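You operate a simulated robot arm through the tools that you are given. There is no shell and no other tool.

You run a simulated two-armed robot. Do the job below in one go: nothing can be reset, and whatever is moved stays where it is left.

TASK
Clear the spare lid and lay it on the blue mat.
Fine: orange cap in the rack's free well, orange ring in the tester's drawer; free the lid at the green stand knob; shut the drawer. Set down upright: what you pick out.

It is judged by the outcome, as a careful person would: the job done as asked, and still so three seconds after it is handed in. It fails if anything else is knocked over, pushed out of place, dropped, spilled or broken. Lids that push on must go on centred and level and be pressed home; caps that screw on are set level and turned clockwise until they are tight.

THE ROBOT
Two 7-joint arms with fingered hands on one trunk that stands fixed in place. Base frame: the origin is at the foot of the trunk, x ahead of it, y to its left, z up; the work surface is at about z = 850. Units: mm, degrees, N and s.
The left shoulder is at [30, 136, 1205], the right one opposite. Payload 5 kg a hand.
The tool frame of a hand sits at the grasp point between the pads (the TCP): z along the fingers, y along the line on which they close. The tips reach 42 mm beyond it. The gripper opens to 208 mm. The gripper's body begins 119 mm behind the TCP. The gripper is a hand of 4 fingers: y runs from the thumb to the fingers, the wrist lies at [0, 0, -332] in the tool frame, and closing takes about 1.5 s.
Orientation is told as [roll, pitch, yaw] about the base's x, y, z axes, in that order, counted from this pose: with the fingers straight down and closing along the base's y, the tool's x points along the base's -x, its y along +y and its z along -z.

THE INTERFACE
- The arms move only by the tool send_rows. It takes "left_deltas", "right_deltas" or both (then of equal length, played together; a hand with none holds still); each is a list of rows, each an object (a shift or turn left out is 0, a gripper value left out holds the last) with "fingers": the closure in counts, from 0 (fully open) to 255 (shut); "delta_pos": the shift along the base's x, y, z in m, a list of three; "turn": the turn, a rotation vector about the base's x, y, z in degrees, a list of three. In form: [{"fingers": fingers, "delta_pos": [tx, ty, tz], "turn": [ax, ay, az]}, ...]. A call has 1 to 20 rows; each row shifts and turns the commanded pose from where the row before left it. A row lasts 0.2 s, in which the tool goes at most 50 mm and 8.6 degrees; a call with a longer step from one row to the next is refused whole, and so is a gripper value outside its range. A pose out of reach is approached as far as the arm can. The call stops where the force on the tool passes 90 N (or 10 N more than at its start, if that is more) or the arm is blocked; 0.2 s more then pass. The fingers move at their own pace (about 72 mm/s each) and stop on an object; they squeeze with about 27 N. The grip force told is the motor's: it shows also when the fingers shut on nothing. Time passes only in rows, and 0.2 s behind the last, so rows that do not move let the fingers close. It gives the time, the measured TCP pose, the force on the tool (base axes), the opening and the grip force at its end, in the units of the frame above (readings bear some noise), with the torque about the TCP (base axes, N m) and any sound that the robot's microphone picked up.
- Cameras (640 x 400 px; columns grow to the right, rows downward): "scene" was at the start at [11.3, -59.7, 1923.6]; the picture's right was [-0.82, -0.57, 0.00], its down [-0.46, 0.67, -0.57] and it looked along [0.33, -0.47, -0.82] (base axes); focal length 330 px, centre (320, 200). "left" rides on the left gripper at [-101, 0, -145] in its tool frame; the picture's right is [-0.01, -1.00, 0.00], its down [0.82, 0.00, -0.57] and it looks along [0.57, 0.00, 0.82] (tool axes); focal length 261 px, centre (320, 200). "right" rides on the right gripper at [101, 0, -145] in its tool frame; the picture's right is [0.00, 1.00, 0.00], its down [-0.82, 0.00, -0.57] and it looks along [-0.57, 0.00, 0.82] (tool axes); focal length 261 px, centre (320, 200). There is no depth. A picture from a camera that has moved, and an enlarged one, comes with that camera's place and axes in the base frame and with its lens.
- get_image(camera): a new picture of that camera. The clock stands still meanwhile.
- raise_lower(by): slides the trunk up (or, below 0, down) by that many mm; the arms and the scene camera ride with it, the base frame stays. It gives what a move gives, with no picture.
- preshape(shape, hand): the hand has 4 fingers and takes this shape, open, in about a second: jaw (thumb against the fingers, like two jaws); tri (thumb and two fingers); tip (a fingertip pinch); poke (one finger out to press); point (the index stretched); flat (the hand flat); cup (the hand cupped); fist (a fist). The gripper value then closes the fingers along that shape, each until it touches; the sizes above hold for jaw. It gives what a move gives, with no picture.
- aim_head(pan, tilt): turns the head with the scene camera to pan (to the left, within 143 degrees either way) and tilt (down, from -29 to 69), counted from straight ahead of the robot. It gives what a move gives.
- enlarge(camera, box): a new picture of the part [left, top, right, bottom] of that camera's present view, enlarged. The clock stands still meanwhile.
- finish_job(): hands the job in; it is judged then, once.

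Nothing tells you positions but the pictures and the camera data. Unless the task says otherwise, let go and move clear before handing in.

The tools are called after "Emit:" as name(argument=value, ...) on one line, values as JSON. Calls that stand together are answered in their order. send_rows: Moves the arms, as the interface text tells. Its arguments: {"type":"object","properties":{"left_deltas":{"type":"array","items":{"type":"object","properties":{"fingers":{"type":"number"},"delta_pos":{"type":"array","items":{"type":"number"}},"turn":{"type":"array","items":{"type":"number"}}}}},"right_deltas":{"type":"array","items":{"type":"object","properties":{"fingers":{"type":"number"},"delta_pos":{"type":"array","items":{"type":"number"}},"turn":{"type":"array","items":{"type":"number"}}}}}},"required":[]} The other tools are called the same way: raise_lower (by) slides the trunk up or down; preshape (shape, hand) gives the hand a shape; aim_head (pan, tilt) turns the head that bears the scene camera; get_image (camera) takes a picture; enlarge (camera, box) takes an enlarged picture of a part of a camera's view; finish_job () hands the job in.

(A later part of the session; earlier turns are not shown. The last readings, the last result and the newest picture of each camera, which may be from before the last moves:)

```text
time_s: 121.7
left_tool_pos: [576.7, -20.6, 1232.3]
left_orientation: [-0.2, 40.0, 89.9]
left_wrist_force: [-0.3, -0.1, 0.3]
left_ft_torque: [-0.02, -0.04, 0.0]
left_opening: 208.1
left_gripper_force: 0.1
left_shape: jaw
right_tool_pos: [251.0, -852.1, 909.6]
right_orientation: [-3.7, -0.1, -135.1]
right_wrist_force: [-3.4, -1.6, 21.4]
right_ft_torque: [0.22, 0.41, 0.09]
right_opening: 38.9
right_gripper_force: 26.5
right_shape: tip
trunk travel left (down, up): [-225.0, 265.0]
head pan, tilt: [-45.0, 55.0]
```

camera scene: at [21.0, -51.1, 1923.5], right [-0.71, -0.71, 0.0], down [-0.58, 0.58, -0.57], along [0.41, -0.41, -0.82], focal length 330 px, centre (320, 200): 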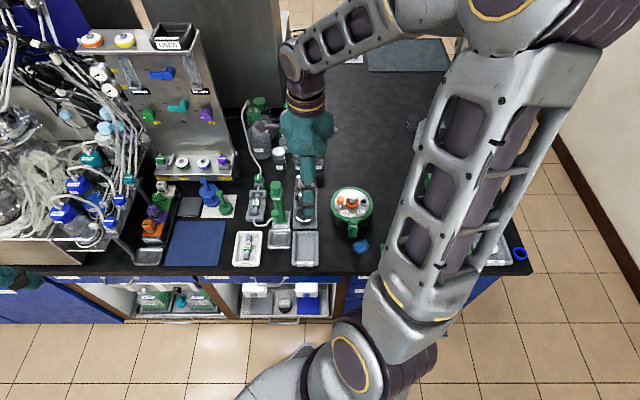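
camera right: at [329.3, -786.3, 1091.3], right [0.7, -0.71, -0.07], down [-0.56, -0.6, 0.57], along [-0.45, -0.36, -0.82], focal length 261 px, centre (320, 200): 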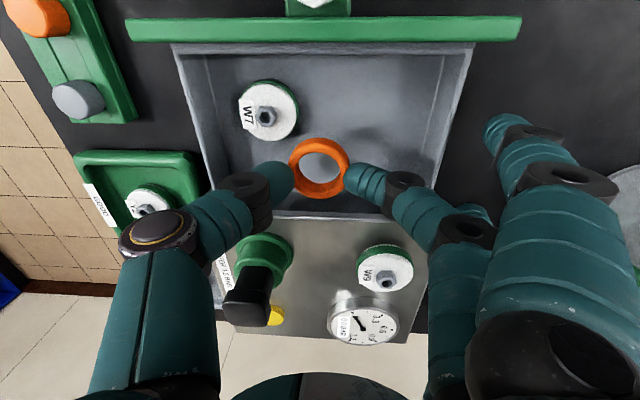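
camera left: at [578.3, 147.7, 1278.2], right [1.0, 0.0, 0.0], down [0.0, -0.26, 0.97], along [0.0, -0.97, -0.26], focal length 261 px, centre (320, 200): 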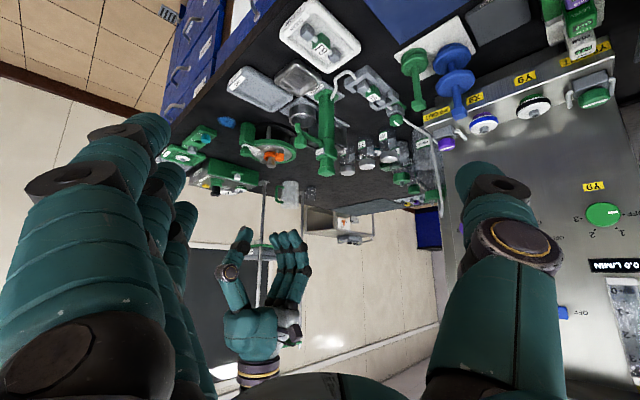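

Ring contact with the drawer floor. I'll relieve the force and open gently.

Emit:
send_rows(right_deltas=[{"delta_pos": [0, 0, 0.002]}, {"fingers": 210}, {"fingers": 203}, {"fingers": 197}, {"fingers": 190}, {}, {}])

Emit:
enlarge(camera="right", box=[220, 60, 420, 220])

```text
time_s: 123.3
left_tool_pos: [577.4, -21.6, 1231.5]
left_orientation: [-0.1, 40.0, 90.0]
left_wrist_force: [-0.1, 0.3, -0.1]
left_ft_torque: [0.0, -0.01, -0.02]
left_opening: 208.1
left_gripper_force: 0.1
left_shape: jaw
right_tool_pos: [250.9, -851.5, 911.0]
right_orientation: [-4.0, -0.1, -135.0]
right_wrist_force: [0.2, 0.3, 2.2]
right_ft_torque: [0.02, -0.06, 0.0]
right_opening: 52.0
right_gripper_force: 0.0
right_shape: tip
trunk travel left (down, up): [-225.0, 265.0]
head pan, tilt: [-45.0, 55.0]
```

```text
2.50 times, centred on (320, 140) of right
camera zoom: at [329.7, -787.0, 1054.8], right [0.7, -0.71, -0.07], down [-0.56, -0.6, 0.57], along [-0.45, -0.36, -0.82], focal length 652 px, centre (320, 350)
```

zoom: 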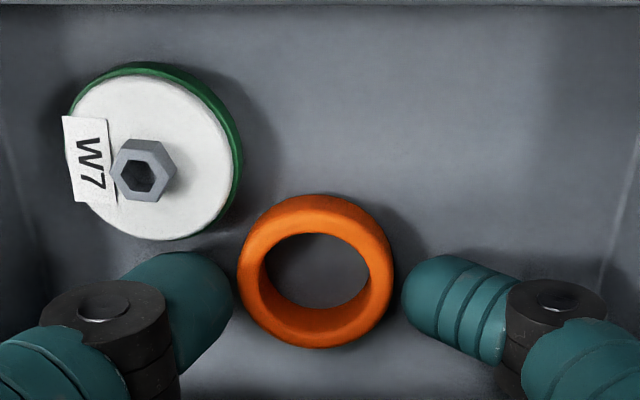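

The ring is lying flat in the drawer. I'll rise, straighten the hand, and move back over the drawer knob.

Emit:
send_rows(right_deltas=[{"delta_pos": [0, 0, 0.02]}, {"delta_pos": [0, 0, 0.04]}, {"delta_pos": [0, 0, 0.05]}, {"delta_pos": [0, 0, 0.04], "turn": [-2.8, -2.8, 0]}, {"delta_pos": [0.027, 0.03, 0]}, {"delta_pos": [0.027, 0.03, 0]}, {"delta_pos": [0.028, 0.03, 0]}, {}, {}])

Emit:
get_image(camera="right")

Emit:
enlarge(camera="right", box=[220, 80, 420, 240])

```text
time_s: 125.3
left_tool_pos: [577.1, -21.9, 1231.0]
left_orientation: [0.0, 40.0, 90.0]
left_wrist_force: [0.6, -0.4, 1.0]
left_ft_torque: [-0.05, 0.03, -0.01]
left_opening: 208.2
left_gripper_force: 0.0
left_shape: jaw
right_tool_pos: [334.5, -760.0, 1059.3]
right_orientation: [0.1, -0.3, -135.0]
right_wrist_force: [0.3, 0.1, 0.0]
right_ft_torque: [-0.06, 0.03, -0.01]
right_opening: 52.7
right_gripper_force: 0.2
right_shape: tip
trunk travel left (down, up): [-225.0, 265.0]
head pan, tilt: [-45.0, 55.0]
```

```text
taken
camera right: at [404.4, -689.3, 1204.7], right [0.7, -0.71, 0.0], down [-0.58, -0.57, 0.57], along [-0.41, -0.4, -0.82], focal length 261 px, centre (320, 200)
```

right: 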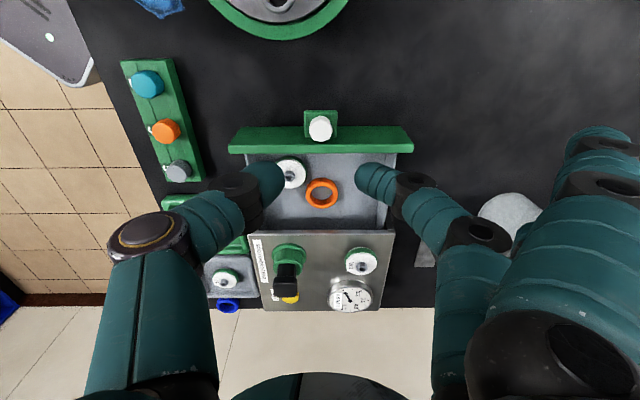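

```text
2.50 times, centred on (320, 160) of right
camera zoom: at [404.4, -689.3, 1204.7], right [0.7, -0.71, 0.0], down [-0.58, -0.57, 0.57], along [-0.41, -0.4, -0.82], focal length 652 px, centre (320, 300)
```

zoom: 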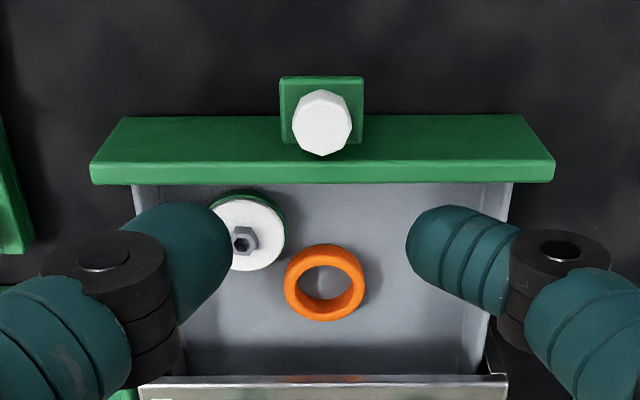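

The ring lies flat behind the filter. I'll grip the knob and push the drawer shut slowly.

Emit:
send_rows(right_deltas=[{"delta_pos": [-0.001, -0.001, -0.04]}, {"delta_pos": [0, 0, -0.04]}, {"delta_pos": [0, 0, -0.02]}, {"delta_pos": [0, 0, -0.011]}, {"fingers": 225}, {"fingers": 255}, {}, {}, {}])

Emit:
get_image(camera="right")

```text
time_s: 127.3
left_tool_pos: [577.8, -23.0, 1230.8]
left_orientation: [-0.1, 40.0, 90.0]
left_wrist_force: [0.3, -1.3, 0.6]
left_ft_torque: [0.0, -0.01, -0.02]
left_opening: 208.1
left_gripper_force: 0.0
left_shape: jaw
right_tool_pos: [333.3, -763.5, 948.3]
right_orientation: [0.1, -0.1, -135.1]
right_wrist_force: [0.5, -0.4, -3.7]
right_ft_torque: [-0.05, 0.0, -0.01]
right_opening: 19.1
right_gripper_force: 27.6
right_shape: tip
trunk travel left (down, up): [-225.0, 265.0]
head pan, tilt: [-45.0, 55.0]
```

```text
taken
camera right: at [403.2, -692.2, 1094.0], right [0.7, -0.71, 0.0], down [-0.58, -0.58, 0.57], along [-0.41, -0.4, -0.82], focal length 261 px, centre (320, 200)
```

right: 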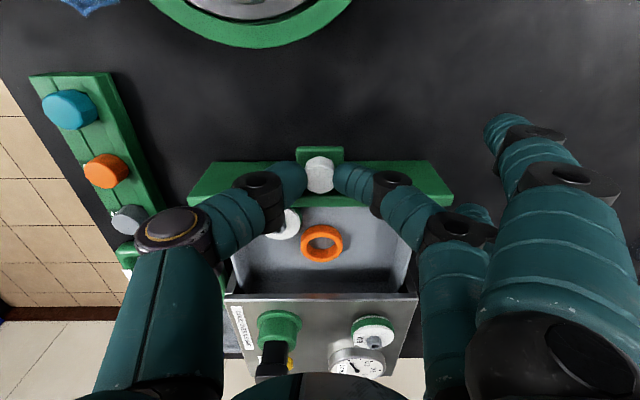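

Emit:
send_rows(right_deltas=[{"delta_pos": [-0.003, -0.003, 0]}, {"delta_pos": [-0.004, -0.004, 0]}, {"delta_pos": [-0.0045, -0.0045, 0]}, {"delta_pos": [-0.0045, -0.0045, 0]}, {"delta_pos": [-0.0045, -0.0045, 0]}, {"delta_pos": [-0.0045, -0.0045, 0]}, {"delta_pos": [-0.0045, -0.0045, 0]}, {"delta_pos": [-0.0045, -0.0045, 0]}, {"delta_pos": [-0.0045, -0.0045, 0]}, {"delta_pos": [-0.0045, -0.0045, 0]}, {"delta_pos": [-0.0045, -0.0045, 0]}, {"delta_pos": [-0.0045, -0.0045, 0]}, {"delta_pos": [-0.0045, -0.0045, 0]}, {"delta_pos": [-0.0045, -0.0045, 0]}, {"delta_pos": [-0.0045, -0.0045, 0]}, {"delta_pos": [-0.0045, -0.0045, 0]}, {}])

Emit:
get_image(camera="right")

```text
time_s: 130.9
left_tool_pos: [577.4, -22.5, 1230.7]
left_orientation: [0.0, 40.1, 90.0]
left_wrist_force: [0.4, -0.2, 0.5]
left_ft_torque: [-0.02, -0.01, -0.01]
left_opening: 207.8
left_gripper_force: 0.0
left_shape: jaw
right_tool_pos: [262.2, -834.6, 948.9]
right_orientation: [0.0, 0.0, -135.1]
right_wrist_force: [-4.4, 3.7, -7.7]
right_ft_torque: [0.09, 0.14, 0.03]
right_opening: 18.5
right_gripper_force: 26.8
right_shape: tip
trunk travel left (down, up): [-225.0, 265.0]
head pan, tilt: [-45.0, 55.0]
```

```text
taken
camera right: at [333.1, -763.6, 1094.5], right [0.7, -0.71, 0.0], down [-0.58, -0.58, 0.57], along [-0.41, -0.4, -0.82], focal length 261 px, centre (320, 200)
```

right: 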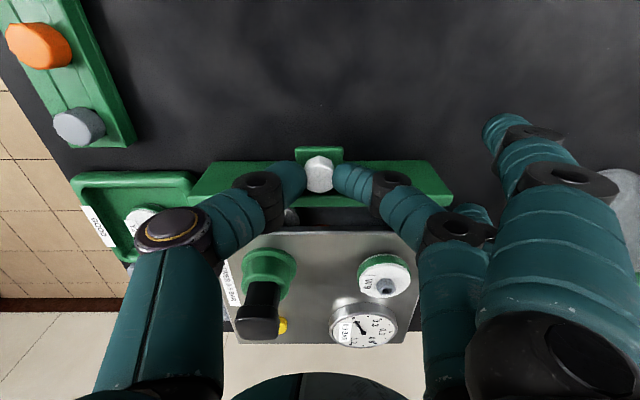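

Emit:
send_rows(right_deltas=[{"delta_pos": [-0.004, -0.004, 0]}, {"delta_pos": [-0.004, -0.004, 0]}, {"delta_pos": [-0.004, -0.004, 0]}, {"delta_pos": [-0.002, -0.002, 0]}, {}])

Emit:
send_rows(right_deltas=[{"delta_pos": [-0.0015, -0.0015, 0]}, {"delta_pos": [-0.0015, -0.0015, 0]}, {}])

Emit:
enlarge(camera="right", box=[180, 120, 460, 260])

```text
time_s: 132.1
left_tool_pos: [577.9, -21.9, 1230.9]
left_orientation: [0.0, 39.9, 90.0]
left_wrist_force: [0.8, 0.2, -0.3]
left_ft_torque: [0.02, 0.0, -0.01]
left_opening: 208.1
left_gripper_force: 0.1
left_shape: jaw
right_tool_pos: [250.6, -847.2, 948.2]
right_orientation: [0.1, 0.0, -135.1]
right_wrist_force: [-6.4, 5.9, -0.6]
right_ft_torque: [0.2, 0.18, -0.03]
right_opening: 18.4
right_gripper_force: 27.1
right_shape: tip
trunk travel left (down, up): [-225.0, 265.0]
head pan, tilt: [-45.0, 55.0]
```

```text
time_s: 132.9
left_tool_pos: [577.8, -22.5, 1230.3]
left_orientation: [0.0, 40.0, 90.0]
left_wrist_force: [0.6, -1.1, 0.0]
left_ft_torque: [0.0, 0.02, 0.03]
left_opening: 207.7
left_gripper_force: 0.1
left_shape: jaw
right_tool_pos: [247.6, -850.7, 948.4]
right_orientation: [0.1, -0.3, -135.0]
right_wrist_force: [-2.0, 1.2, 1.7]
right_ft_torque: [0.07, 0.09, -0.02]
right_opening: 18.7
right_gripper_force: 27.0
right_shape: tip
trunk travel left (down, up): [-225.0, 265.0]
head pan, tilt: [-45.0, 55.0]
```

```text
2.29 times, centred on (320, 190) of right
camera zoom: at [317.4, -778.7, 1093.8], right [0.7, -0.71, 0.0], down [-0.58, -0.57, 0.57], along [-0.41, -0.41, -0.82], focal length 596 px, centre (320, 223)
```

zoom: 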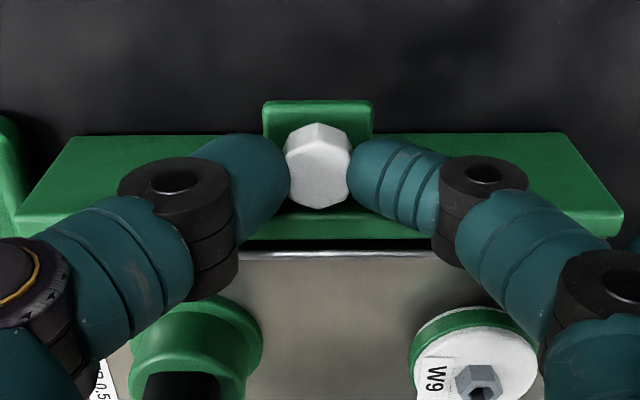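

Nearly closed. I'll push on in small steps until it meets its stop.

Emit:
send_rows(right_deltas=[{"delta_pos": [-0.001, -0.001, 0]}, {"delta_pos": [-0.001, -0.001, 0]}, {}])

Emit:
send_rows(right_deltas=[{"delta_pos": [-0.001, -0.001, 0]}, {"delta_pos": [-0.001, -0.001, 0]}, {}])

Emit:
enlarge(camera="right", box=[180, 120, 460, 260])

```text
time_s: 133.7
left_tool_pos: [578.4, -22.4, 1230.4]
left_orientation: [0.0, 40.0, 89.9]
left_wrist_force: [0.8, 0.1, 0.4]
left_ft_torque: [-0.02, 0.0, -0.01]
left_opening: 208.0
left_gripper_force: 0.0
left_shape: jaw
right_tool_pos: [244.1, -851.6, 947.5]
right_orientation: [0.3, -0.1, -135.1]
right_wrist_force: [2.6, 1.1, 7.6]
right_ft_torque: [0.05, -0.09, 0.01]
right_opening: 19.0
right_gripper_force: 27.0
right_shape: tip
trunk travel left (down, up): [-225.0, 265.0]
head pan, tilt: [-45.0, 55.0]
```

```text
time_s: 134.5
left_tool_pos: [577.5, -21.2, 1230.0]
left_orientation: [0.2, 40.0, 90.1]
left_wrist_force: [0.2, -0.2, 0.2]
left_ft_torque: [-0.03, -0.06, 0.0]
left_opening: 208.0
left_gripper_force: 0.1
left_shape: jaw
right_tool_pos: [244.9, -851.2, 948.2]
right_orientation: [0.2, -0.1, -135.0]
right_wrist_force: [12.1, 8.3, 7.6]
right_ft_torque: [0.22, -0.34, -0.03]
right_opening: 18.7
right_gripper_force: 26.7
right_shape: tip
trunk travel left (down, up): [-225.0, 265.0]
head pan, tilt: [-45.0, 55.0]
```

```text
2.29 times, centred on (320, 190) of right
camera zoom: at [314.5, -781.2, 1093.6], right [0.7, -0.71, 0.0], down [-0.58, -0.58, 0.57], along [-0.41, -0.4, -0.82], focal length 596 px, centre (320, 223)
```

zoom: 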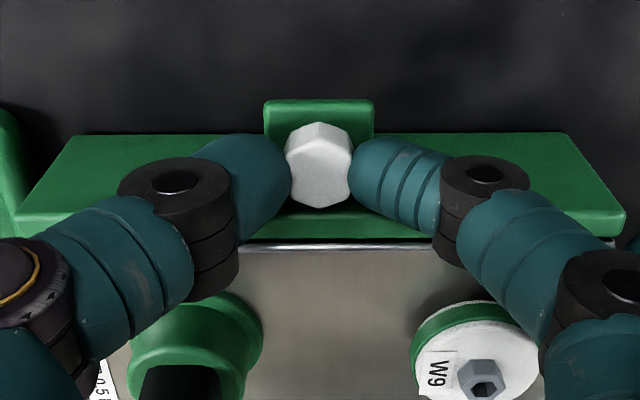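

The drawer is shut against its stop. I'll release and rise.

Emit:
send_rows(right_deltas=[{"delta_pos": [0.0005, 0.0005, 0], "fingers": 215}, {"fingers": 195}, {}, {"delta_pos": [0.002, 0.002, 0.02]}, {"delta_pos": [0, 0, 0.03]}, {"delta_pos": [0, 0, 0.04]}, {"delta_pos": [0.01, 0.03, 0.03]}, {"delta_pos": [0.01, 0.03, 0.02]}, {}, {}])

Emit:
get_image(camera="right")

Emit:
enlarge(camera="right", box=[220, 100, 420, 260])

Emit:
enlarge(camera="left", box=[180, 110, 310, 200])

```text
time_s: 136.7
left_tool_pos: [577.1, -22.1, 1231.3]
left_orientation: [0.0, 40.0, 90.0]
left_wrist_force: [-0.6, 0.2, -0.1]
left_ft_torque: [-0.04, 0.03, -0.01]
left_opening: 207.8
left_gripper_force: 0.1
left_shape: jaw
right_tool_pos: [262.7, -789.6, 1088.5]
right_orientation: [0.1, -0.1, -135.2]
right_wrist_force: [-0.4, -0.5, 1.1]
right_ft_torque: [0.0, -0.02, 0.01]
right_opening: 48.5
right_gripper_force: 0.1
right_shape: tip
trunk travel left (down, up): [-225.0, 265.0]
head pan, tilt: [-45.0, 55.0]
```

```text
taken
camera right: at [333.6, -718.3, 1233.5], right [0.7, -0.71, 0.0], down [-0.58, -0.57, 0.57], along [-0.41, -0.4, -0.82], focal length 261 px, centre (320, 200)
```

right: 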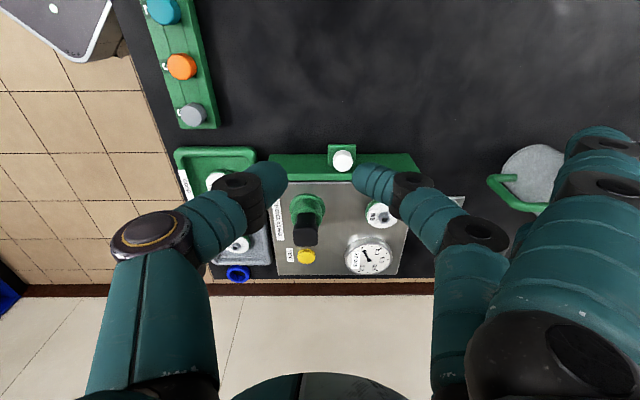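

```text
2.50 times, centred on (320, 180) of right
camera zoom: at [333.6, -718.3, 1233.5], right [0.7, -0.71, 0.0], down [-0.58, -0.57, 0.57], along [-0.41, -0.4, -0.82], focal length 652 px, centre (320, 250)
```

zoom: 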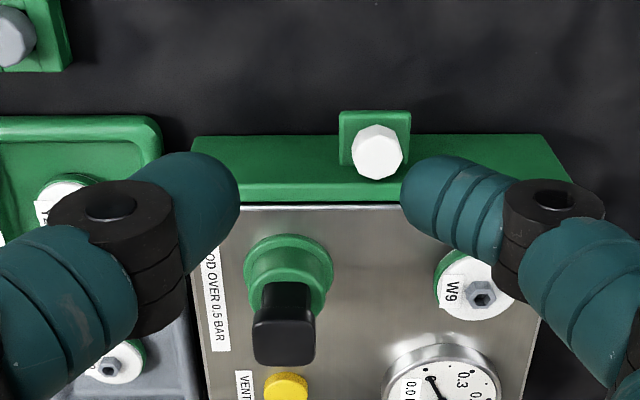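

```text
4.44 times, centred on (245, 155) of left
camera zoom: at [578.3, 148.4, 1278.1], right [1.0, 0.0, 0.0], down [0.0, -0.26, 0.97], along [0.0, -0.97, -0.26], focal length 1158 px, centre (653, 400)
```

zoom: 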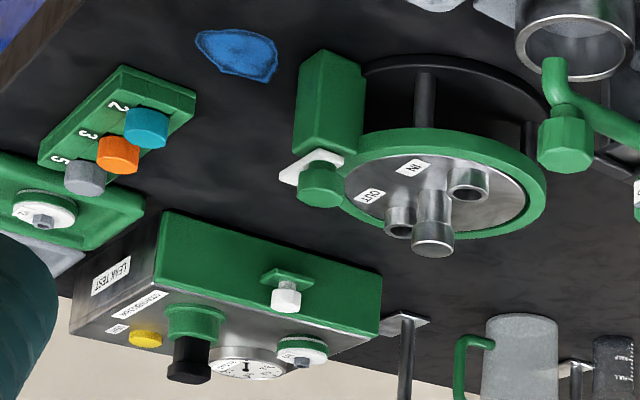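

The drawer is closed and the cap, rack and clamp look right. Next I'll take the left arm back to give room near the mat, then turn the right hand to yaw +45 above the lid's post so the spare fingers point toward the bench front.

Emit:
send_rows(left_deltas=[{"delta_pos": [0, 0.04, 0.003]}, {"delta_pos": [0, 0.04, 0.003]}, {"delta_pos": [0, 0.04, 0.003]}, {"delta_pos": [0, 0.04, 0.003]}, {"delta_pos": [0, 0.04, 0.003]}, {"delta_pos": [0, 0.04, 0.003]}, {"delta_pos": [0, 0.04, 0.003]}, {}], right_deltas=[{"delta_pos": [0.0224, 0.0239, 0.005]}, {"delta_pos": [0.0224, 0.0239, 0.005]}, {"delta_pos": [0.0224, 0.0239, 0.005]}, {"delta_pos": [0.0224, 0.0239, 0]}, {"delta_pos": [0.0224, 0.0239, 0]}, {"delta_pos": [0.0224, 0.0239, 0]}, {"delta_pos": [0.0224, 0.024, 0]}, {}])

Emit:
send_rows(right_deltas=[{"turn": [0, 0, 8.2]}, {"turn": [0, 0, 8.2]}, {"turn": [0, 0, 8.2]}, {"turn": [0, 0, 8.2]}, {"turn": [0, 0, 8.2]}, {"turn": [0, 0, 8.2]}, {"turn": [0, 0, 8.2]}, {"turn": [0, 0, 8.2]}, {"turn": [0, 0, 8.2]}, {"turn": [0, 0, 8.2]}, {"turn": [0, 0, 8.2]}, {"turn": [0, 0, 8.2]}, {"turn": [0, 0, 8.2]}, {"turn": [0, 0, 8.2]}, {"turn": [0, 0, 8.2]}, {"turn": [0, 0, 8.2]}, {"turn": [0, 0, 8.2]}, {}])

Emit:
send_rows(right_deltas=[{"turn": [0, 0, 8.2]}, {"turn": [0, 0, 8.2]}, {"turn": [0, 0, 8.2]}, {"turn": [0, 0, 8.2]}, {"turn": [0, 0, 7.8]}, {}])

Emit:
get_image(camera="right")

Emit:
get_image(camera="left")

Emit:
get_image(camera="scene")

```text
time_s: 138.5
left_tool_pos: [581.0, 257.6, 1253.2]
left_orientation: [0.0, 39.8, 89.9]
left_wrist_force: [-0.4, -1.2, 0.7]
left_ft_torque: [0.1, -0.07, 0.03]
left_opening: 208.0
left_gripper_force: 0.1
left_shape: jaw
right_tool_pos: [419.2, -625.9, 1101.5]
right_orientation: [0.1, -0.1, -135.1]
right_wrist_force: [-0.4, -1.0, 0.0]
right_ft_torque: [0.13, -0.02, -0.01]
right_opening: 48.8
right_gripper_force: 0.0
right_shape: tip
trunk travel left (down, up): [-225.0, 265.0]
head pan, tilt: [-45.0, 55.0]
```

```text
time_s: 142.3
left_tool_pos: [582.7, 257.6, 1251.7]
left_orientation: [0.0, 40.0, 90.0]
left_wrist_force: [-0.6, -1.0, -0.1]
left_ft_torque: [0.01, -0.01, 0.02]
left_opening: 207.9
left_gripper_force: 0.0
left_shape: jaw
right_tool_pos: [421.2, -623.5, 1103.9]
right_orientation: [0.1, 0.0, 4.4]
right_wrist_force: [0.5, 0.9, -0.8]
right_ft_torque: [-0.01, -0.03, -0.02]
right_opening: 48.4
right_gripper_force: 0.0
right_shape: tip
trunk travel left (down, up): [-225.0, 265.0]
head pan, tilt: [-45.0, 55.0]
```

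```text
time_s: 143.7
left_tool_pos: [581.7, 258.6, 1251.7]
left_orientation: [-0.1, 39.9, 89.9]
left_wrist_force: [0.5, 0.0, -0.6]
left_ft_torque: [0.01, -0.01, -0.01]
left_opening: 207.9
left_gripper_force: 0.0
left_shape: jaw
right_tool_pos: [421.0, -624.1, 1103.6]
right_orientation: [0.1, 0.0, 45.0]
right_wrist_force: [-0.1, 1.0, 0.4]
right_ft_torque: [0.02, 0.01, -0.01]
right_opening: 48.5
right_gripper_force: 0.2
right_shape: tip
trunk travel left (down, up): [-225.0, 265.0]
head pan, tilt: [-45.0, 55.0]
```

```text
taken
camera right: at [348.8, -696.6, 1249.0], right [-0.7, 0.71, 0.0], down [0.58, 0.58, 0.57], along [0.41, 0.41, -0.82], focal length 261 px, centre (320, 200)
```

right: 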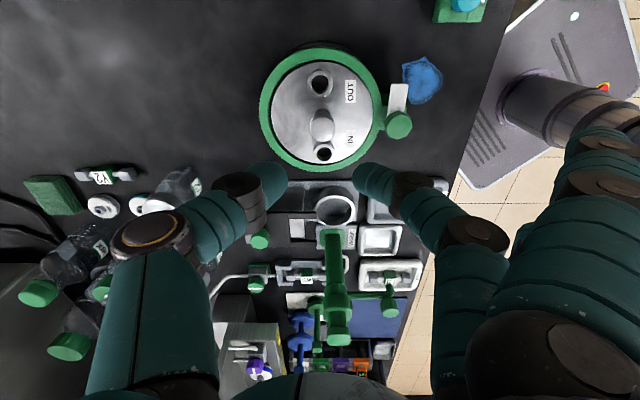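

```text
taken
camera left: at [582.8, 428.2, 1299.5], right [1.0, 0.0, 0.0], down [0.0, -0.26, 0.97], along [0.0, -0.97, -0.26], focal length 261 px, centre (320, 200)
```

left: 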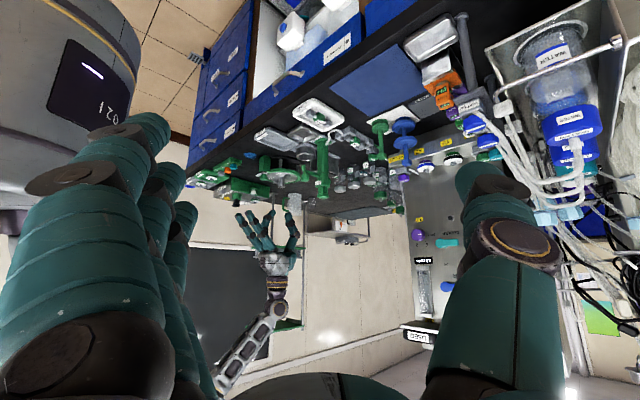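

```text
taken
camera scene: at [21.4, -51.0, 1923.5], right [-0.71, -0.71, 0.0], down [-0.58, 0.58, -0.57], along [0.41, -0.41, -0.82], focal length 330 px, centre (320, 200)
```

scene: 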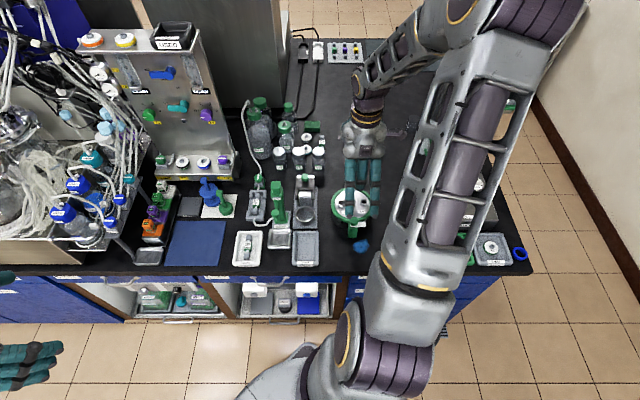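

The hand is at yaw +45 above the post. I'll look closer to centre on the post head.

Emit:
enlarge(camera="right", box=[240, 60, 400, 220])

Emit:
enlarge(camera="scene", box=[130, 160, 270, 280])

Emit:
enlarge(camera="left", box=[240, 20, 480, 200])

```text
2.50 times, centred on (320, 140) of right
camera zoom: at [348.8, -696.6, 1249.0], right [-0.7, 0.71, 0.0], down [0.58, 0.58, 0.57], along [0.41, 0.41, -0.82], focal length 652 px, centre (320, 350)
```

zoom: 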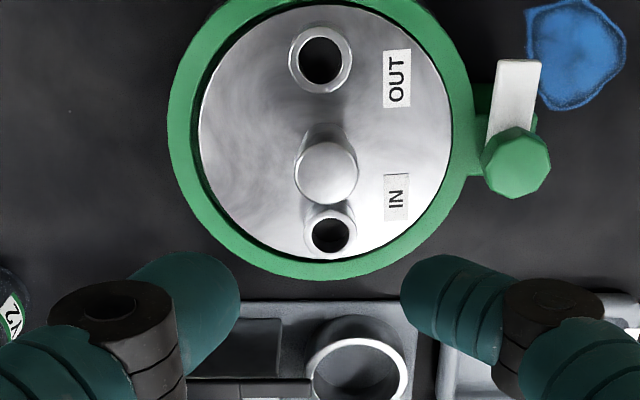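

```text
3.33 times, centred on (200, 220) of scene
camera zoom: at [21.4, -51.0, 1923.5], right [-0.71, -0.71, 0.0], down [-0.58, 0.58, -0.57], along [0.41, -0.41, -0.82], focal length 1098 px, centre (720, 133)
```

zoom: 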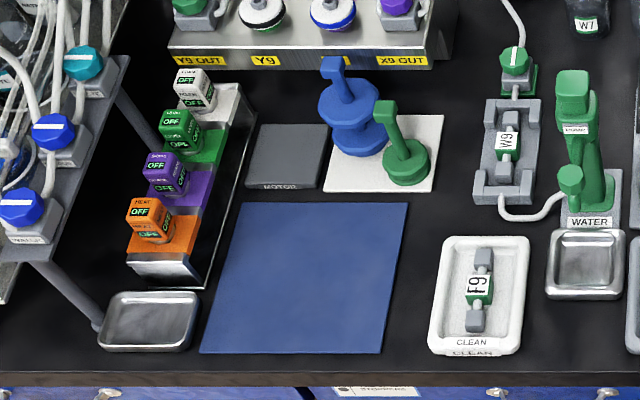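

```text
2.22 times, centred on (360, 110) of left
camera zoom: at [582.8, 428.2, 1299.5], right [1.0, 0.0, 0.0], down [0.0, -0.26, 0.97], along [0.0, -0.97, -0.26], focal length 579 px, centre (231, 400)
```

zoom: 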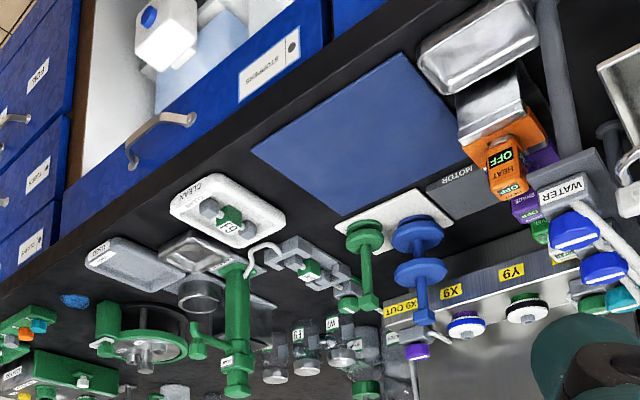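

The mat is free and centred at about (739,-130). I'll centre on the post head and go down around it.

Emit:
send_rows(right_deltas=[{"delta_pos": [-0.001, 0.003, -0.03]}, {"delta_pos": [0, 0, -0.04]}, {"delta_pos": [0, 0, -0.03]}, {}, {}])

Emit:
enlarge(camera="right", box=[240, 90, 400, 250])

Emit:
enlarge(camera="left", box=[220, 130, 310, 200])

```text
time_s: 144.9
left_tool_pos: [583.6, 258.0, 1252.9]
left_orientation: [0.0, 39.9, 89.9]
left_wrist_force: [0.6, -0.3, 0.6]
left_ft_torque: [0.0, 0.01, -0.01]
left_opening: 208.2
left_gripper_force: 0.1
left_shape: jaw
right_tool_pos: [420.3, -620.7, 1002.7]
right_orientation: [0.1, -0.1, 44.9]
right_wrist_force: [0.2, 0.5, 0.5]
right_ft_torque: [0.05, 0.02, 0.01]
right_opening: 48.9
right_gripper_force: 0.0
right_shape: tip
trunk travel left (down, up): [-225.0, 265.0]
head pan, tilt: [-45.0, 55.0]
```

```text
2.50 times, centred on (320, 170) of right
camera zoom: at [346.3, -692.9, 1147.9], right [-0.7, 0.71, 0.0], down [0.58, 0.57, 0.57], along [0.41, 0.4, -0.82], focal length 652 px, centre (320, 275)
```

zoom: 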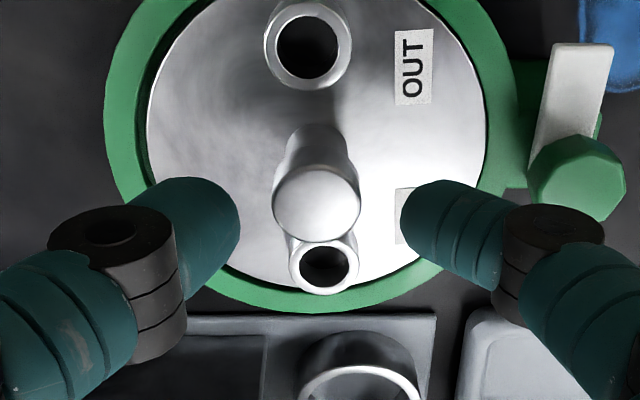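

```text
5.71 times, centred on (265, 165) of left
camera zoom: at [582.9, 427.8, 1299.6], right [1.0, 0.0, 0.0], down [0.0, -0.26, 0.97], along [0.0, -0.97, -0.26], focal length 1489 px, centre (634, 400)
```

zoom: 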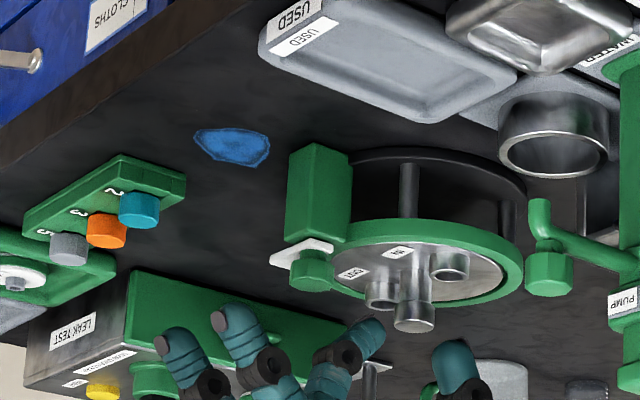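

Emit:
send_rows(right_deltas=[{"delta_pos": [0.0005, 0.0005, -0.012]}, {"delta_pos": [0, 0, -0.012]}, {}, {"fingers": 210}, {"fingers": 230}, {"fingers": 255}, {}, {}, {}])

Emit:
enlarge(camera="right", box=[240, 90, 400, 250])

Emit:
enlarge(camera="left", box=[240, 145, 300, 195])

```text
time_s: 146.9
left_tool_pos: [581.8, 257.4, 1251.3]
left_orientation: [0.0, 40.1, 90.0]
left_wrist_force: [0.6, -0.7, 0.0]
left_ft_torque: [0.01, 0.02, -0.03]
left_opening: 207.8
left_gripper_force: 0.0
left_shape: jaw
right_tool_pos: [420.2, -622.1, 980.0]
right_orientation: [0.2, -0.1, 44.8]
right_wrist_force: [0.6, -0.8, -0.5]
right_ft_torque: [-0.03, 0.03, 0.0]
right_opening: 22.6
right_gripper_force: 27.6
right_shape: tip
trunk travel left (down, up): [-225.0, 265.0]
head pan, tilt: [-45.0, 55.0]
```

```text
2.50 times, centred on (320, 170) of right
camera zoom: at [347.2, -692.7, 1124.9], right [-0.7, 0.71, 0.0], down [0.58, 0.57, 0.57], along [0.41, 0.4, -0.82], focal length 652 px, centre (320, 275)
```

zoom: 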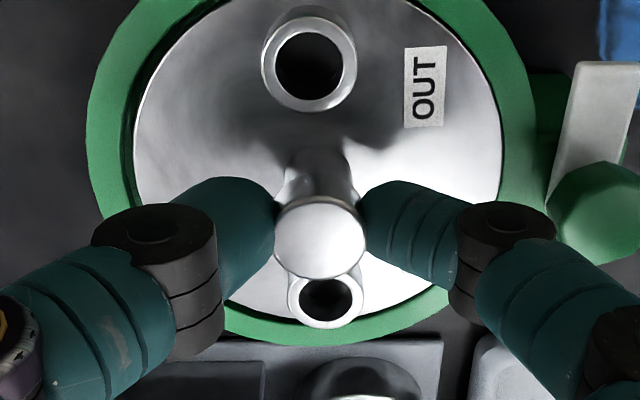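

```text
8.00 times, centred on (270, 170) of left
camera zoom: at [582.9, 427.7, 1299.6], right [1.0, 0.0, 0.0], down [0.0, -0.26, 0.97], along [0.0, -0.97, -0.26], focal length 2085 px, centre (720, 440)
```

zoom: 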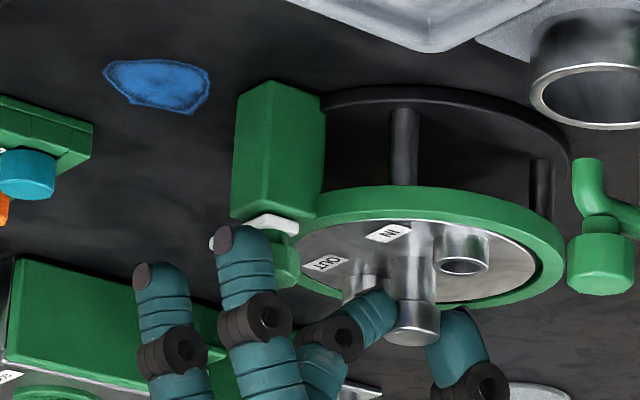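

The post head is gripped. I'll lift gently a few mm and check.

Emit:
send_rows(right_deltas=[{"delta_pos": [0, 0, 0.003]}, {"delta_pos": [0, 0, 0.003]}, {"delta_pos": [0, 0, 0.003]}, {}])

Emit:
enlarge(camera="right", box=[240, 90, 400, 250])

Emit:
enlarge(camera="left", box=[240, 145, 300, 195])

```text
time_s: 147.9
left_tool_pos: [581.9, 257.8, 1252.5]
left_orientation: [-0.1, 40.0, 90.1]
left_wrist_force: [0.0, -0.2, -0.4]
left_ft_torque: [0.01, 0.03, 0.01]
left_opening: 207.7
left_gripper_force: 0.0
left_shape: jaw
right_tool_pos: [420.2, -620.0, 988.4]
right_orientation: [0.2, 0.0, 44.9]
right_wrist_force: [-0.8, -0.1, -5.5]
right_ft_torque: [0.0, -0.01, 0.01]
right_opening: 23.0
right_gripper_force: 26.3
right_shape: tip
trunk travel left (down, up): [-225.0, 265.0]
head pan, tilt: [-45.0, 55.0]
```

```text
2.50 times, centred on (320, 170) of right
camera zoom: at [347.9, -691.3, 1134.0], right [-0.7, 0.71, 0.0], down [0.58, 0.57, 0.57], along [0.41, 0.4, -0.82], focal length 652 px, centre (320, 275)
```

zoom: 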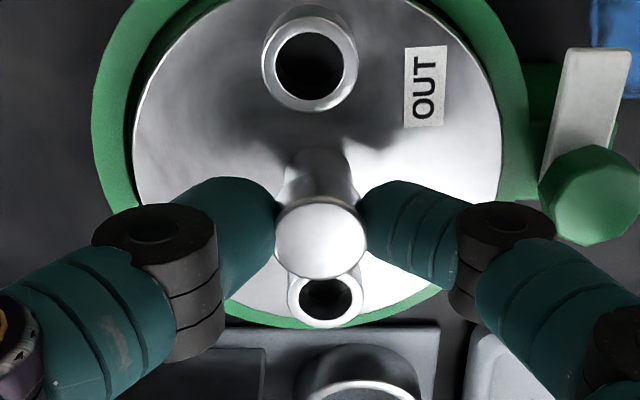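

```text
8.00 times, centred on (270, 170) of left
camera zoom: at [583.0, 427.7, 1299.6], right [1.0, 0.0, 0.0], down [0.0, -0.26, 0.97], along [0.0, -0.97, -0.26], focal length 2085 px, centre (720, 440)
```

zoom: 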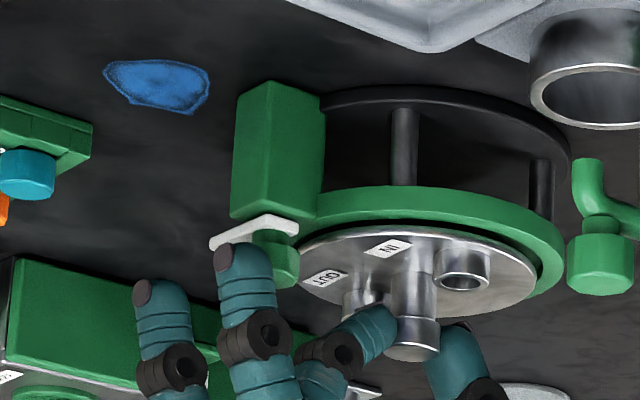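

The lid (about 0.55 kg) lifts freely and level. I'll raise it well above the pump's height.

Emit:
send_rows(right_deltas=[{"delta_pos": [0, 0, 0.006]}, {"delta_pos": [0, 0, 0.01]}, {"delta_pos": [0, 0, 0.015]}, {"delta_pos": [0, 0, 0.02]}, {"delta_pos": [0, 0, 0.025]}, {"delta_pos": [0, 0, 0.025]}, {"delta_pos": [0, 0, 0.025]}, {"delta_pos": [0, 0, 0.025]}, {"delta_pos": [0, 0, 0.02]}, {"delta_pos": [0, 0, 0.015]}, {"delta_pos": [0, 0, 0.01]}, {}, {}])

Emit:
get_image(camera="right")

Emit:
get_image(camera="left")

Emit:
enlarge(camera="left", box=[200, 140, 340, 270])

```text
time_s: 150.7
left_tool_pos: [582.9, 257.9, 1252.1]
left_orientation: [0.0, 40.0, 89.9]
left_wrist_force: [-0.4, 0.8, 0.3]
left_ft_torque: [-0.03, 0.01, -0.02]
left_opening: 208.1
left_gripper_force: 0.0
left_shape: jaw
right_tool_pos: [420.2, -619.5, 1183.8]
right_orientation: [0.0, -0.1, 44.9]
right_wrist_force: [-0.6, -0.4, -5.8]
right_ft_torque: [-0.03, 0.01, 0.0]
right_opening: 22.8
right_gripper_force: 26.9
right_shape: tip
trunk travel left (down, up): [-225.0, 265.0]
head pan, tilt: [-45.0, 55.0]
```

```text
taken
camera right: at [347.7, -692.1, 1329.2], right [-0.7, 0.71, 0.0], down [0.58, 0.57, 0.57], along [0.41, 0.4, -0.82], focal length 261 px, centre (320, 200)
```

right: 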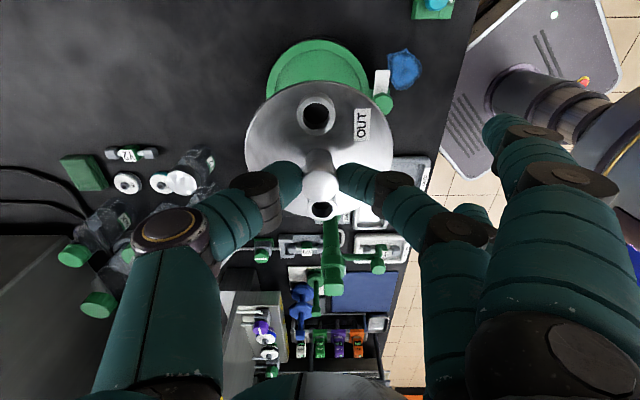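

```text
taken
camera left: at [582.8, 428.0, 1299.6], right [1.0, 0.0, 0.0], down [0.0, -0.26, 0.97], along [0.0, -0.97, -0.26], focal length 261 px, centre (320, 200)
```

left: 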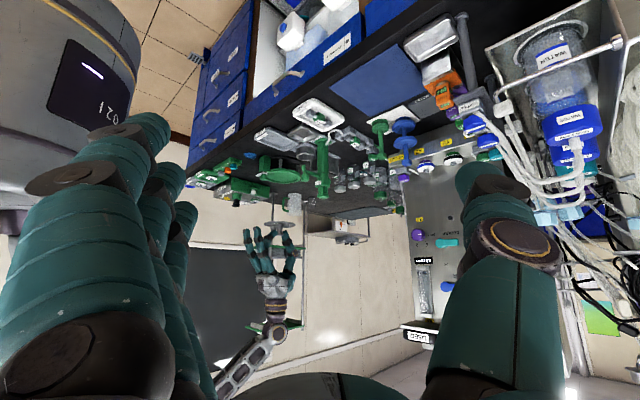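

```text
3.08 times, centred on (270, 205) of left
camera zoom: at [582.8, 428.0, 1299.6], right [1.0, 0.0, 0.0], down [0.0, -0.26, 0.97], along [0.0, -0.97, -0.26], focal length 802 px, centre (474, 185)
```

zoom: 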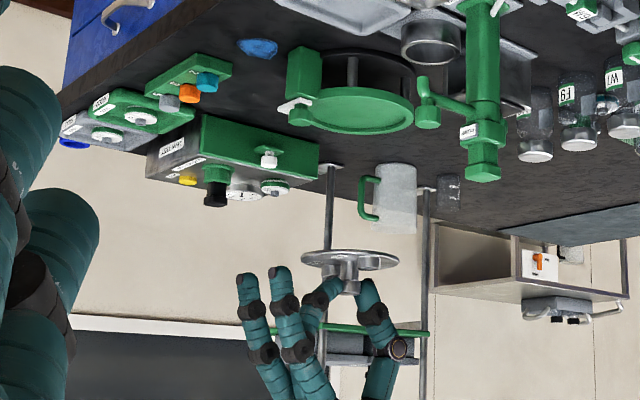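

The lid is clear, a flat plate with a small boss beneath. I'll carry it smoothly toward the mat.

Emit:
send_rows(right_deltas=[{"delta_pos": [0.006, 0.009, 0]}, {"delta_pos": [0.01, 0.015, 0]}, {"delta_pos": [0.0133, 0.0204, 0]}, {"delta_pos": [0.0133, 0.0204, 0]}, {"delta_pos": [0.0133, 0.0204, 0]}, {"delta_pos": [0.0133, 0.0204, 0]}, {"delta_pos": [0.0133, 0.0204, 0]}, {"delta_pos": [0.0133, 0.0204, 0]}, {"delta_pos": [0.0133, 0.0204, 0]}, {"delta_pos": [0.0133, 0.0204, 0]}, {"delta_pos": [0.0133, 0.0204, 0]}, {"delta_pos": [0.0133, 0.0204, 0]}, {"delta_pos": [0.01, 0.015, 0]}, {}])

Emit:
get_image(camera="scene")

Emit:
get_image(camera="left")

```text
time_s: 153.7
left_tool_pos: [582.5, 258.4, 1253.7]
left_orientation: [0.0, 39.9, 89.9]
left_wrist_force: [0.0, -0.4, 0.0]
left_ft_torque: [0.03, -0.02, 0.04]
left_opening: 207.7
left_gripper_force: 0.0
left_shape: jaw
right_tool_pos: [581.6, -378.7, 1184.3]
right_orientation: [0.0, 0.0, 44.9]
right_wrist_force: [0.0, -0.8, -6.1]
right_ft_torque: [0.02, -0.03, 0.01]
right_opening: 22.7
right_gripper_force: 27.2
right_shape: tip
trunk travel left (down, up): [-225.0, 265.0]
head pan, tilt: [-45.0, 55.0]
```

```text
taken
camera scene: at [21.1, -51.6, 1923.5], right [-0.71, -0.71, 0.0], down [-0.58, 0.58, -0.57], along [0.41, -0.41, -0.82], focal length 330 px, centre (320, 200)
```

scene: 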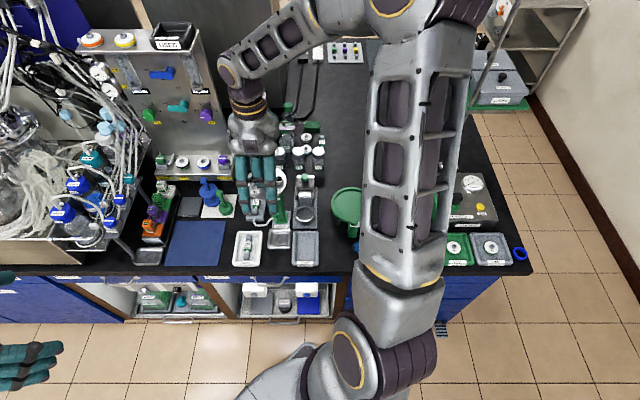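

```text
taken
camera left: at [582.6, 427.8, 1299.7], right [1.0, 0.0, 0.0], down [0.0, -0.26, 0.97], along [0.0, -0.97, -0.26], focal length 261 px, centre (320, 200)
```

left: 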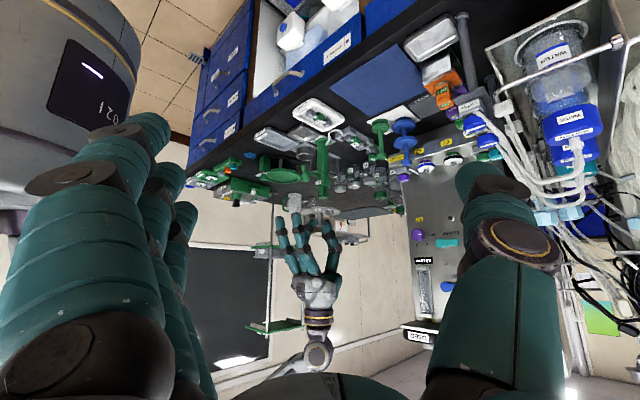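

Emit:
send_rows(right_deltas=[{"delta_pos": [0.006, 0.009, 0]}, {"delta_pos": [0.01, 0.016, 0]}, {"delta_pos": [0.0133, 0.0212, 0]}, {"delta_pos": [0.0133, 0.0212, 0]}, {"delta_pos": [0.0133, 0.0212, 0]}, {"delta_pos": [0.0133, 0.0212, 0]}, {"delta_pos": [0.0133, 0.0212, 0]}, {"delta_pos": [0.0133, 0.0212, 0]}, {"delta_pos": [0.0133, 0.0212, 0]}, {"delta_pos": [0.0133, 0.0212, 0]}, {"delta_pos": [0.0133, 0.0212, 0]}, {"delta_pos": [0.013, 0.02, 0]}, {"delta_pos": [0.009, 0.0132, 0]}, {}, {}])

Emit:
get_image(camera="scene")

Emit:
get_image(camera="left")

Emit:
get_image(camera="right")

```text
time_s: 156.9
left_tool_pos: [582.1, 258.3, 1251.4]
left_orientation: [0.1, 40.0, 90.1]
left_wrist_force: [0.0, 0.5, -0.2]
left_ft_torque: [-0.02, -0.01, -0.03]
left_opening: 207.7
left_gripper_force: 0.0
left_shape: jaw
right_tool_pos: [738.8, -129.9, 1182.9]
right_orientation: [0.1, -0.2, 44.8]
right_wrist_force: [0.2, -0.4, -6.2]
right_ft_torque: [-0.02, 0.03, 0.01]
right_opening: 22.7
right_gripper_force: 26.4
right_shape: tip
trunk travel left (down, up): [-225.0, 265.0]
head pan, tilt: [-45.0, 55.0]
```

```text
taken
camera scene: at [22.3, -50.6, 1923.5], right [-0.71, -0.71, 0.0], down [-0.58, 0.58, -0.57], along [0.41, -0.41, -0.82], focal length 330 px, centre (320, 200)
```

scene: 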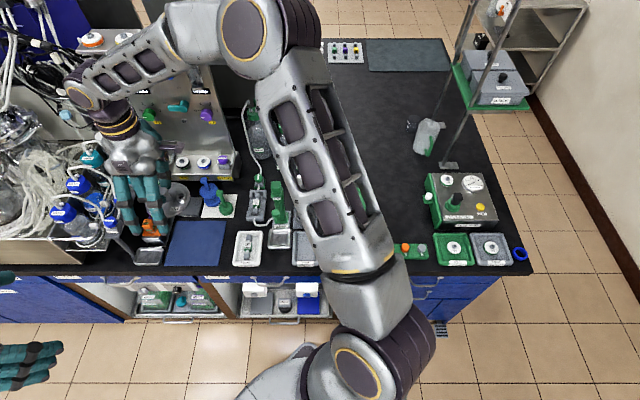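

```text
taken
camera left: at [583.3, 428.5, 1299.1], right [1.0, 0.0, 0.0], down [0.0, -0.26, 0.97], along [0.0, -0.97, -0.26], focal length 261 px, centre (320, 200)
```

left: 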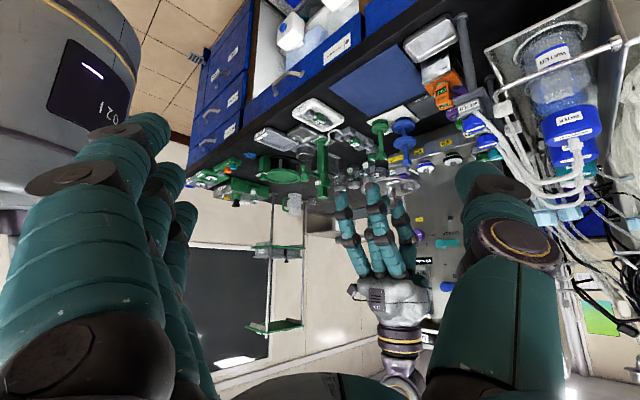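

```text
taken
camera right: at [666.1, -200.8, 1328.8], right [-0.7, 0.71, 0.0], down [0.58, 0.58, 0.57], along [0.41, 0.4, -0.82], focal length 261 px, centre (320, 200)
```

right: 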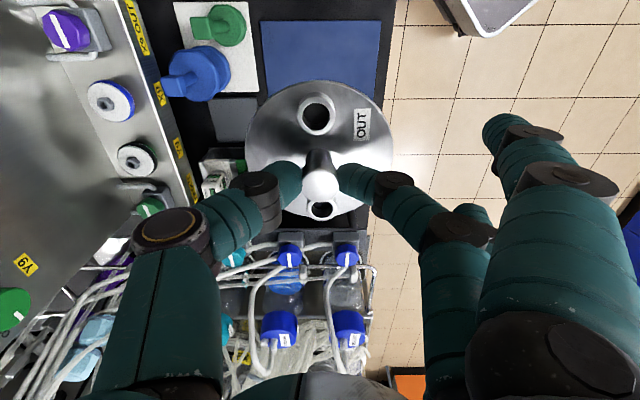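

The lid is over the mat with clearance on all sides. I'll lower it, checking part-way.

Emit:
send_rows(right_deltas=[{"delta_pos": [0, 0, -0.01]}, {"delta_pos": [0, 0, -0.02]}, {"delta_pos": [0, 0, -0.025]}, {"delta_pos": [0, 0, -0.025]}, {"delta_pos": [0, 0, -0.025]}, {"delta_pos": [0, 0, -0.025]}, {"delta_pos": [0, 0, -0.02]}, {"delta_pos": [0, 0, -0.02]}, {"delta_pos": [0, 0, -0.015]}, {"delta_pos": [0, 0, -0.01]}, {}, {}])

Emit:
get_image(camera="right")

Emit:
enlarge(camera="scene", box=[90, 130, 270, 280])

Emit:
enlarge(camera="left", box=[300, 20, 480, 200])

```text
time_s: 159.5
left_tool_pos: [582.7, 257.6, 1253.2]
left_orientation: [0.1, 39.9, 90.1]
left_wrist_force: [0.6, -0.3, 1.0]
left_ft_torque: [-0.01, 0.02, 0.0]
left_opening: 207.8
left_gripper_force: 0.1
left_shape: jaw
right_tool_pos: [738.7, -127.6, 987.6]
right_orientation: [0.2, -0.1, 45.0]
right_wrist_force: [0.5, -0.4, -5.6]
right_ft_torque: [0.0, -0.02, -0.02]
right_opening: 22.8
right_gripper_force: 26.6
right_shape: tip
trunk travel left (down, up): [-225.0, 265.0]
head pan, tilt: [-45.0, 55.0]
```

```text
taken
camera right: at [665.3, -199.3, 1133.7], right [-0.7, 0.71, 0.0], down [0.58, 0.57, 0.57], along [0.41, 0.4, -0.82], focal length 261 px, centre (320, 200)
```

right: 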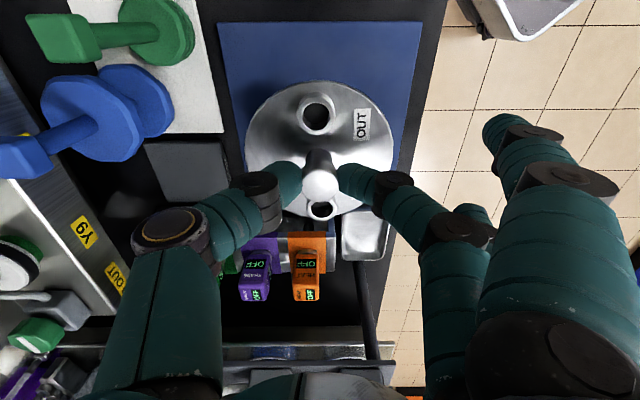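

```text
2.67 times, centred on (180, 205) of scene
camera zoom: at [22.1, -51.0, 1923.5], right [-0.71, -0.71, 0.0], down [-0.58, 0.58, -0.57], along [0.41, -0.41, -0.82], focal length 879 px, centre (693, 187)
```

zoom: 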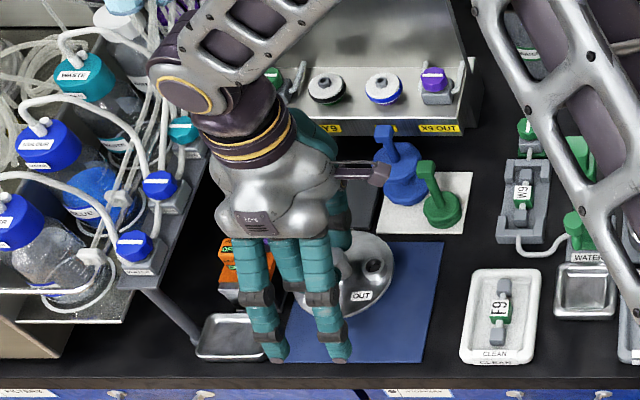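

```text
2.22 times, centred on (390, 110) of left
camera zoom: at [583.3, 428.1, 1299.3], right [1.0, 0.0, 0.0], down [0.0, -0.26, 0.97], along [0.0, -0.97, -0.26], focal length 579 px, centre (164, 400)
```

zoom: 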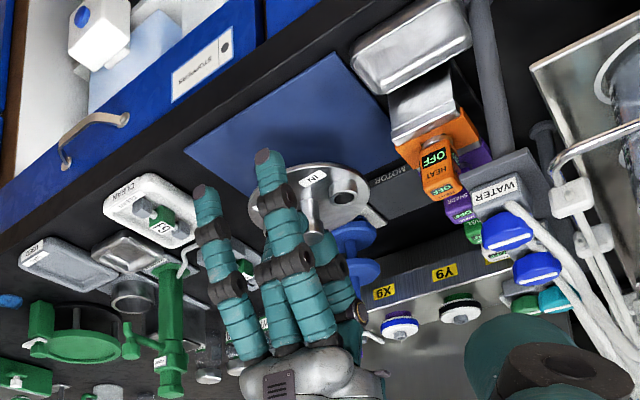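

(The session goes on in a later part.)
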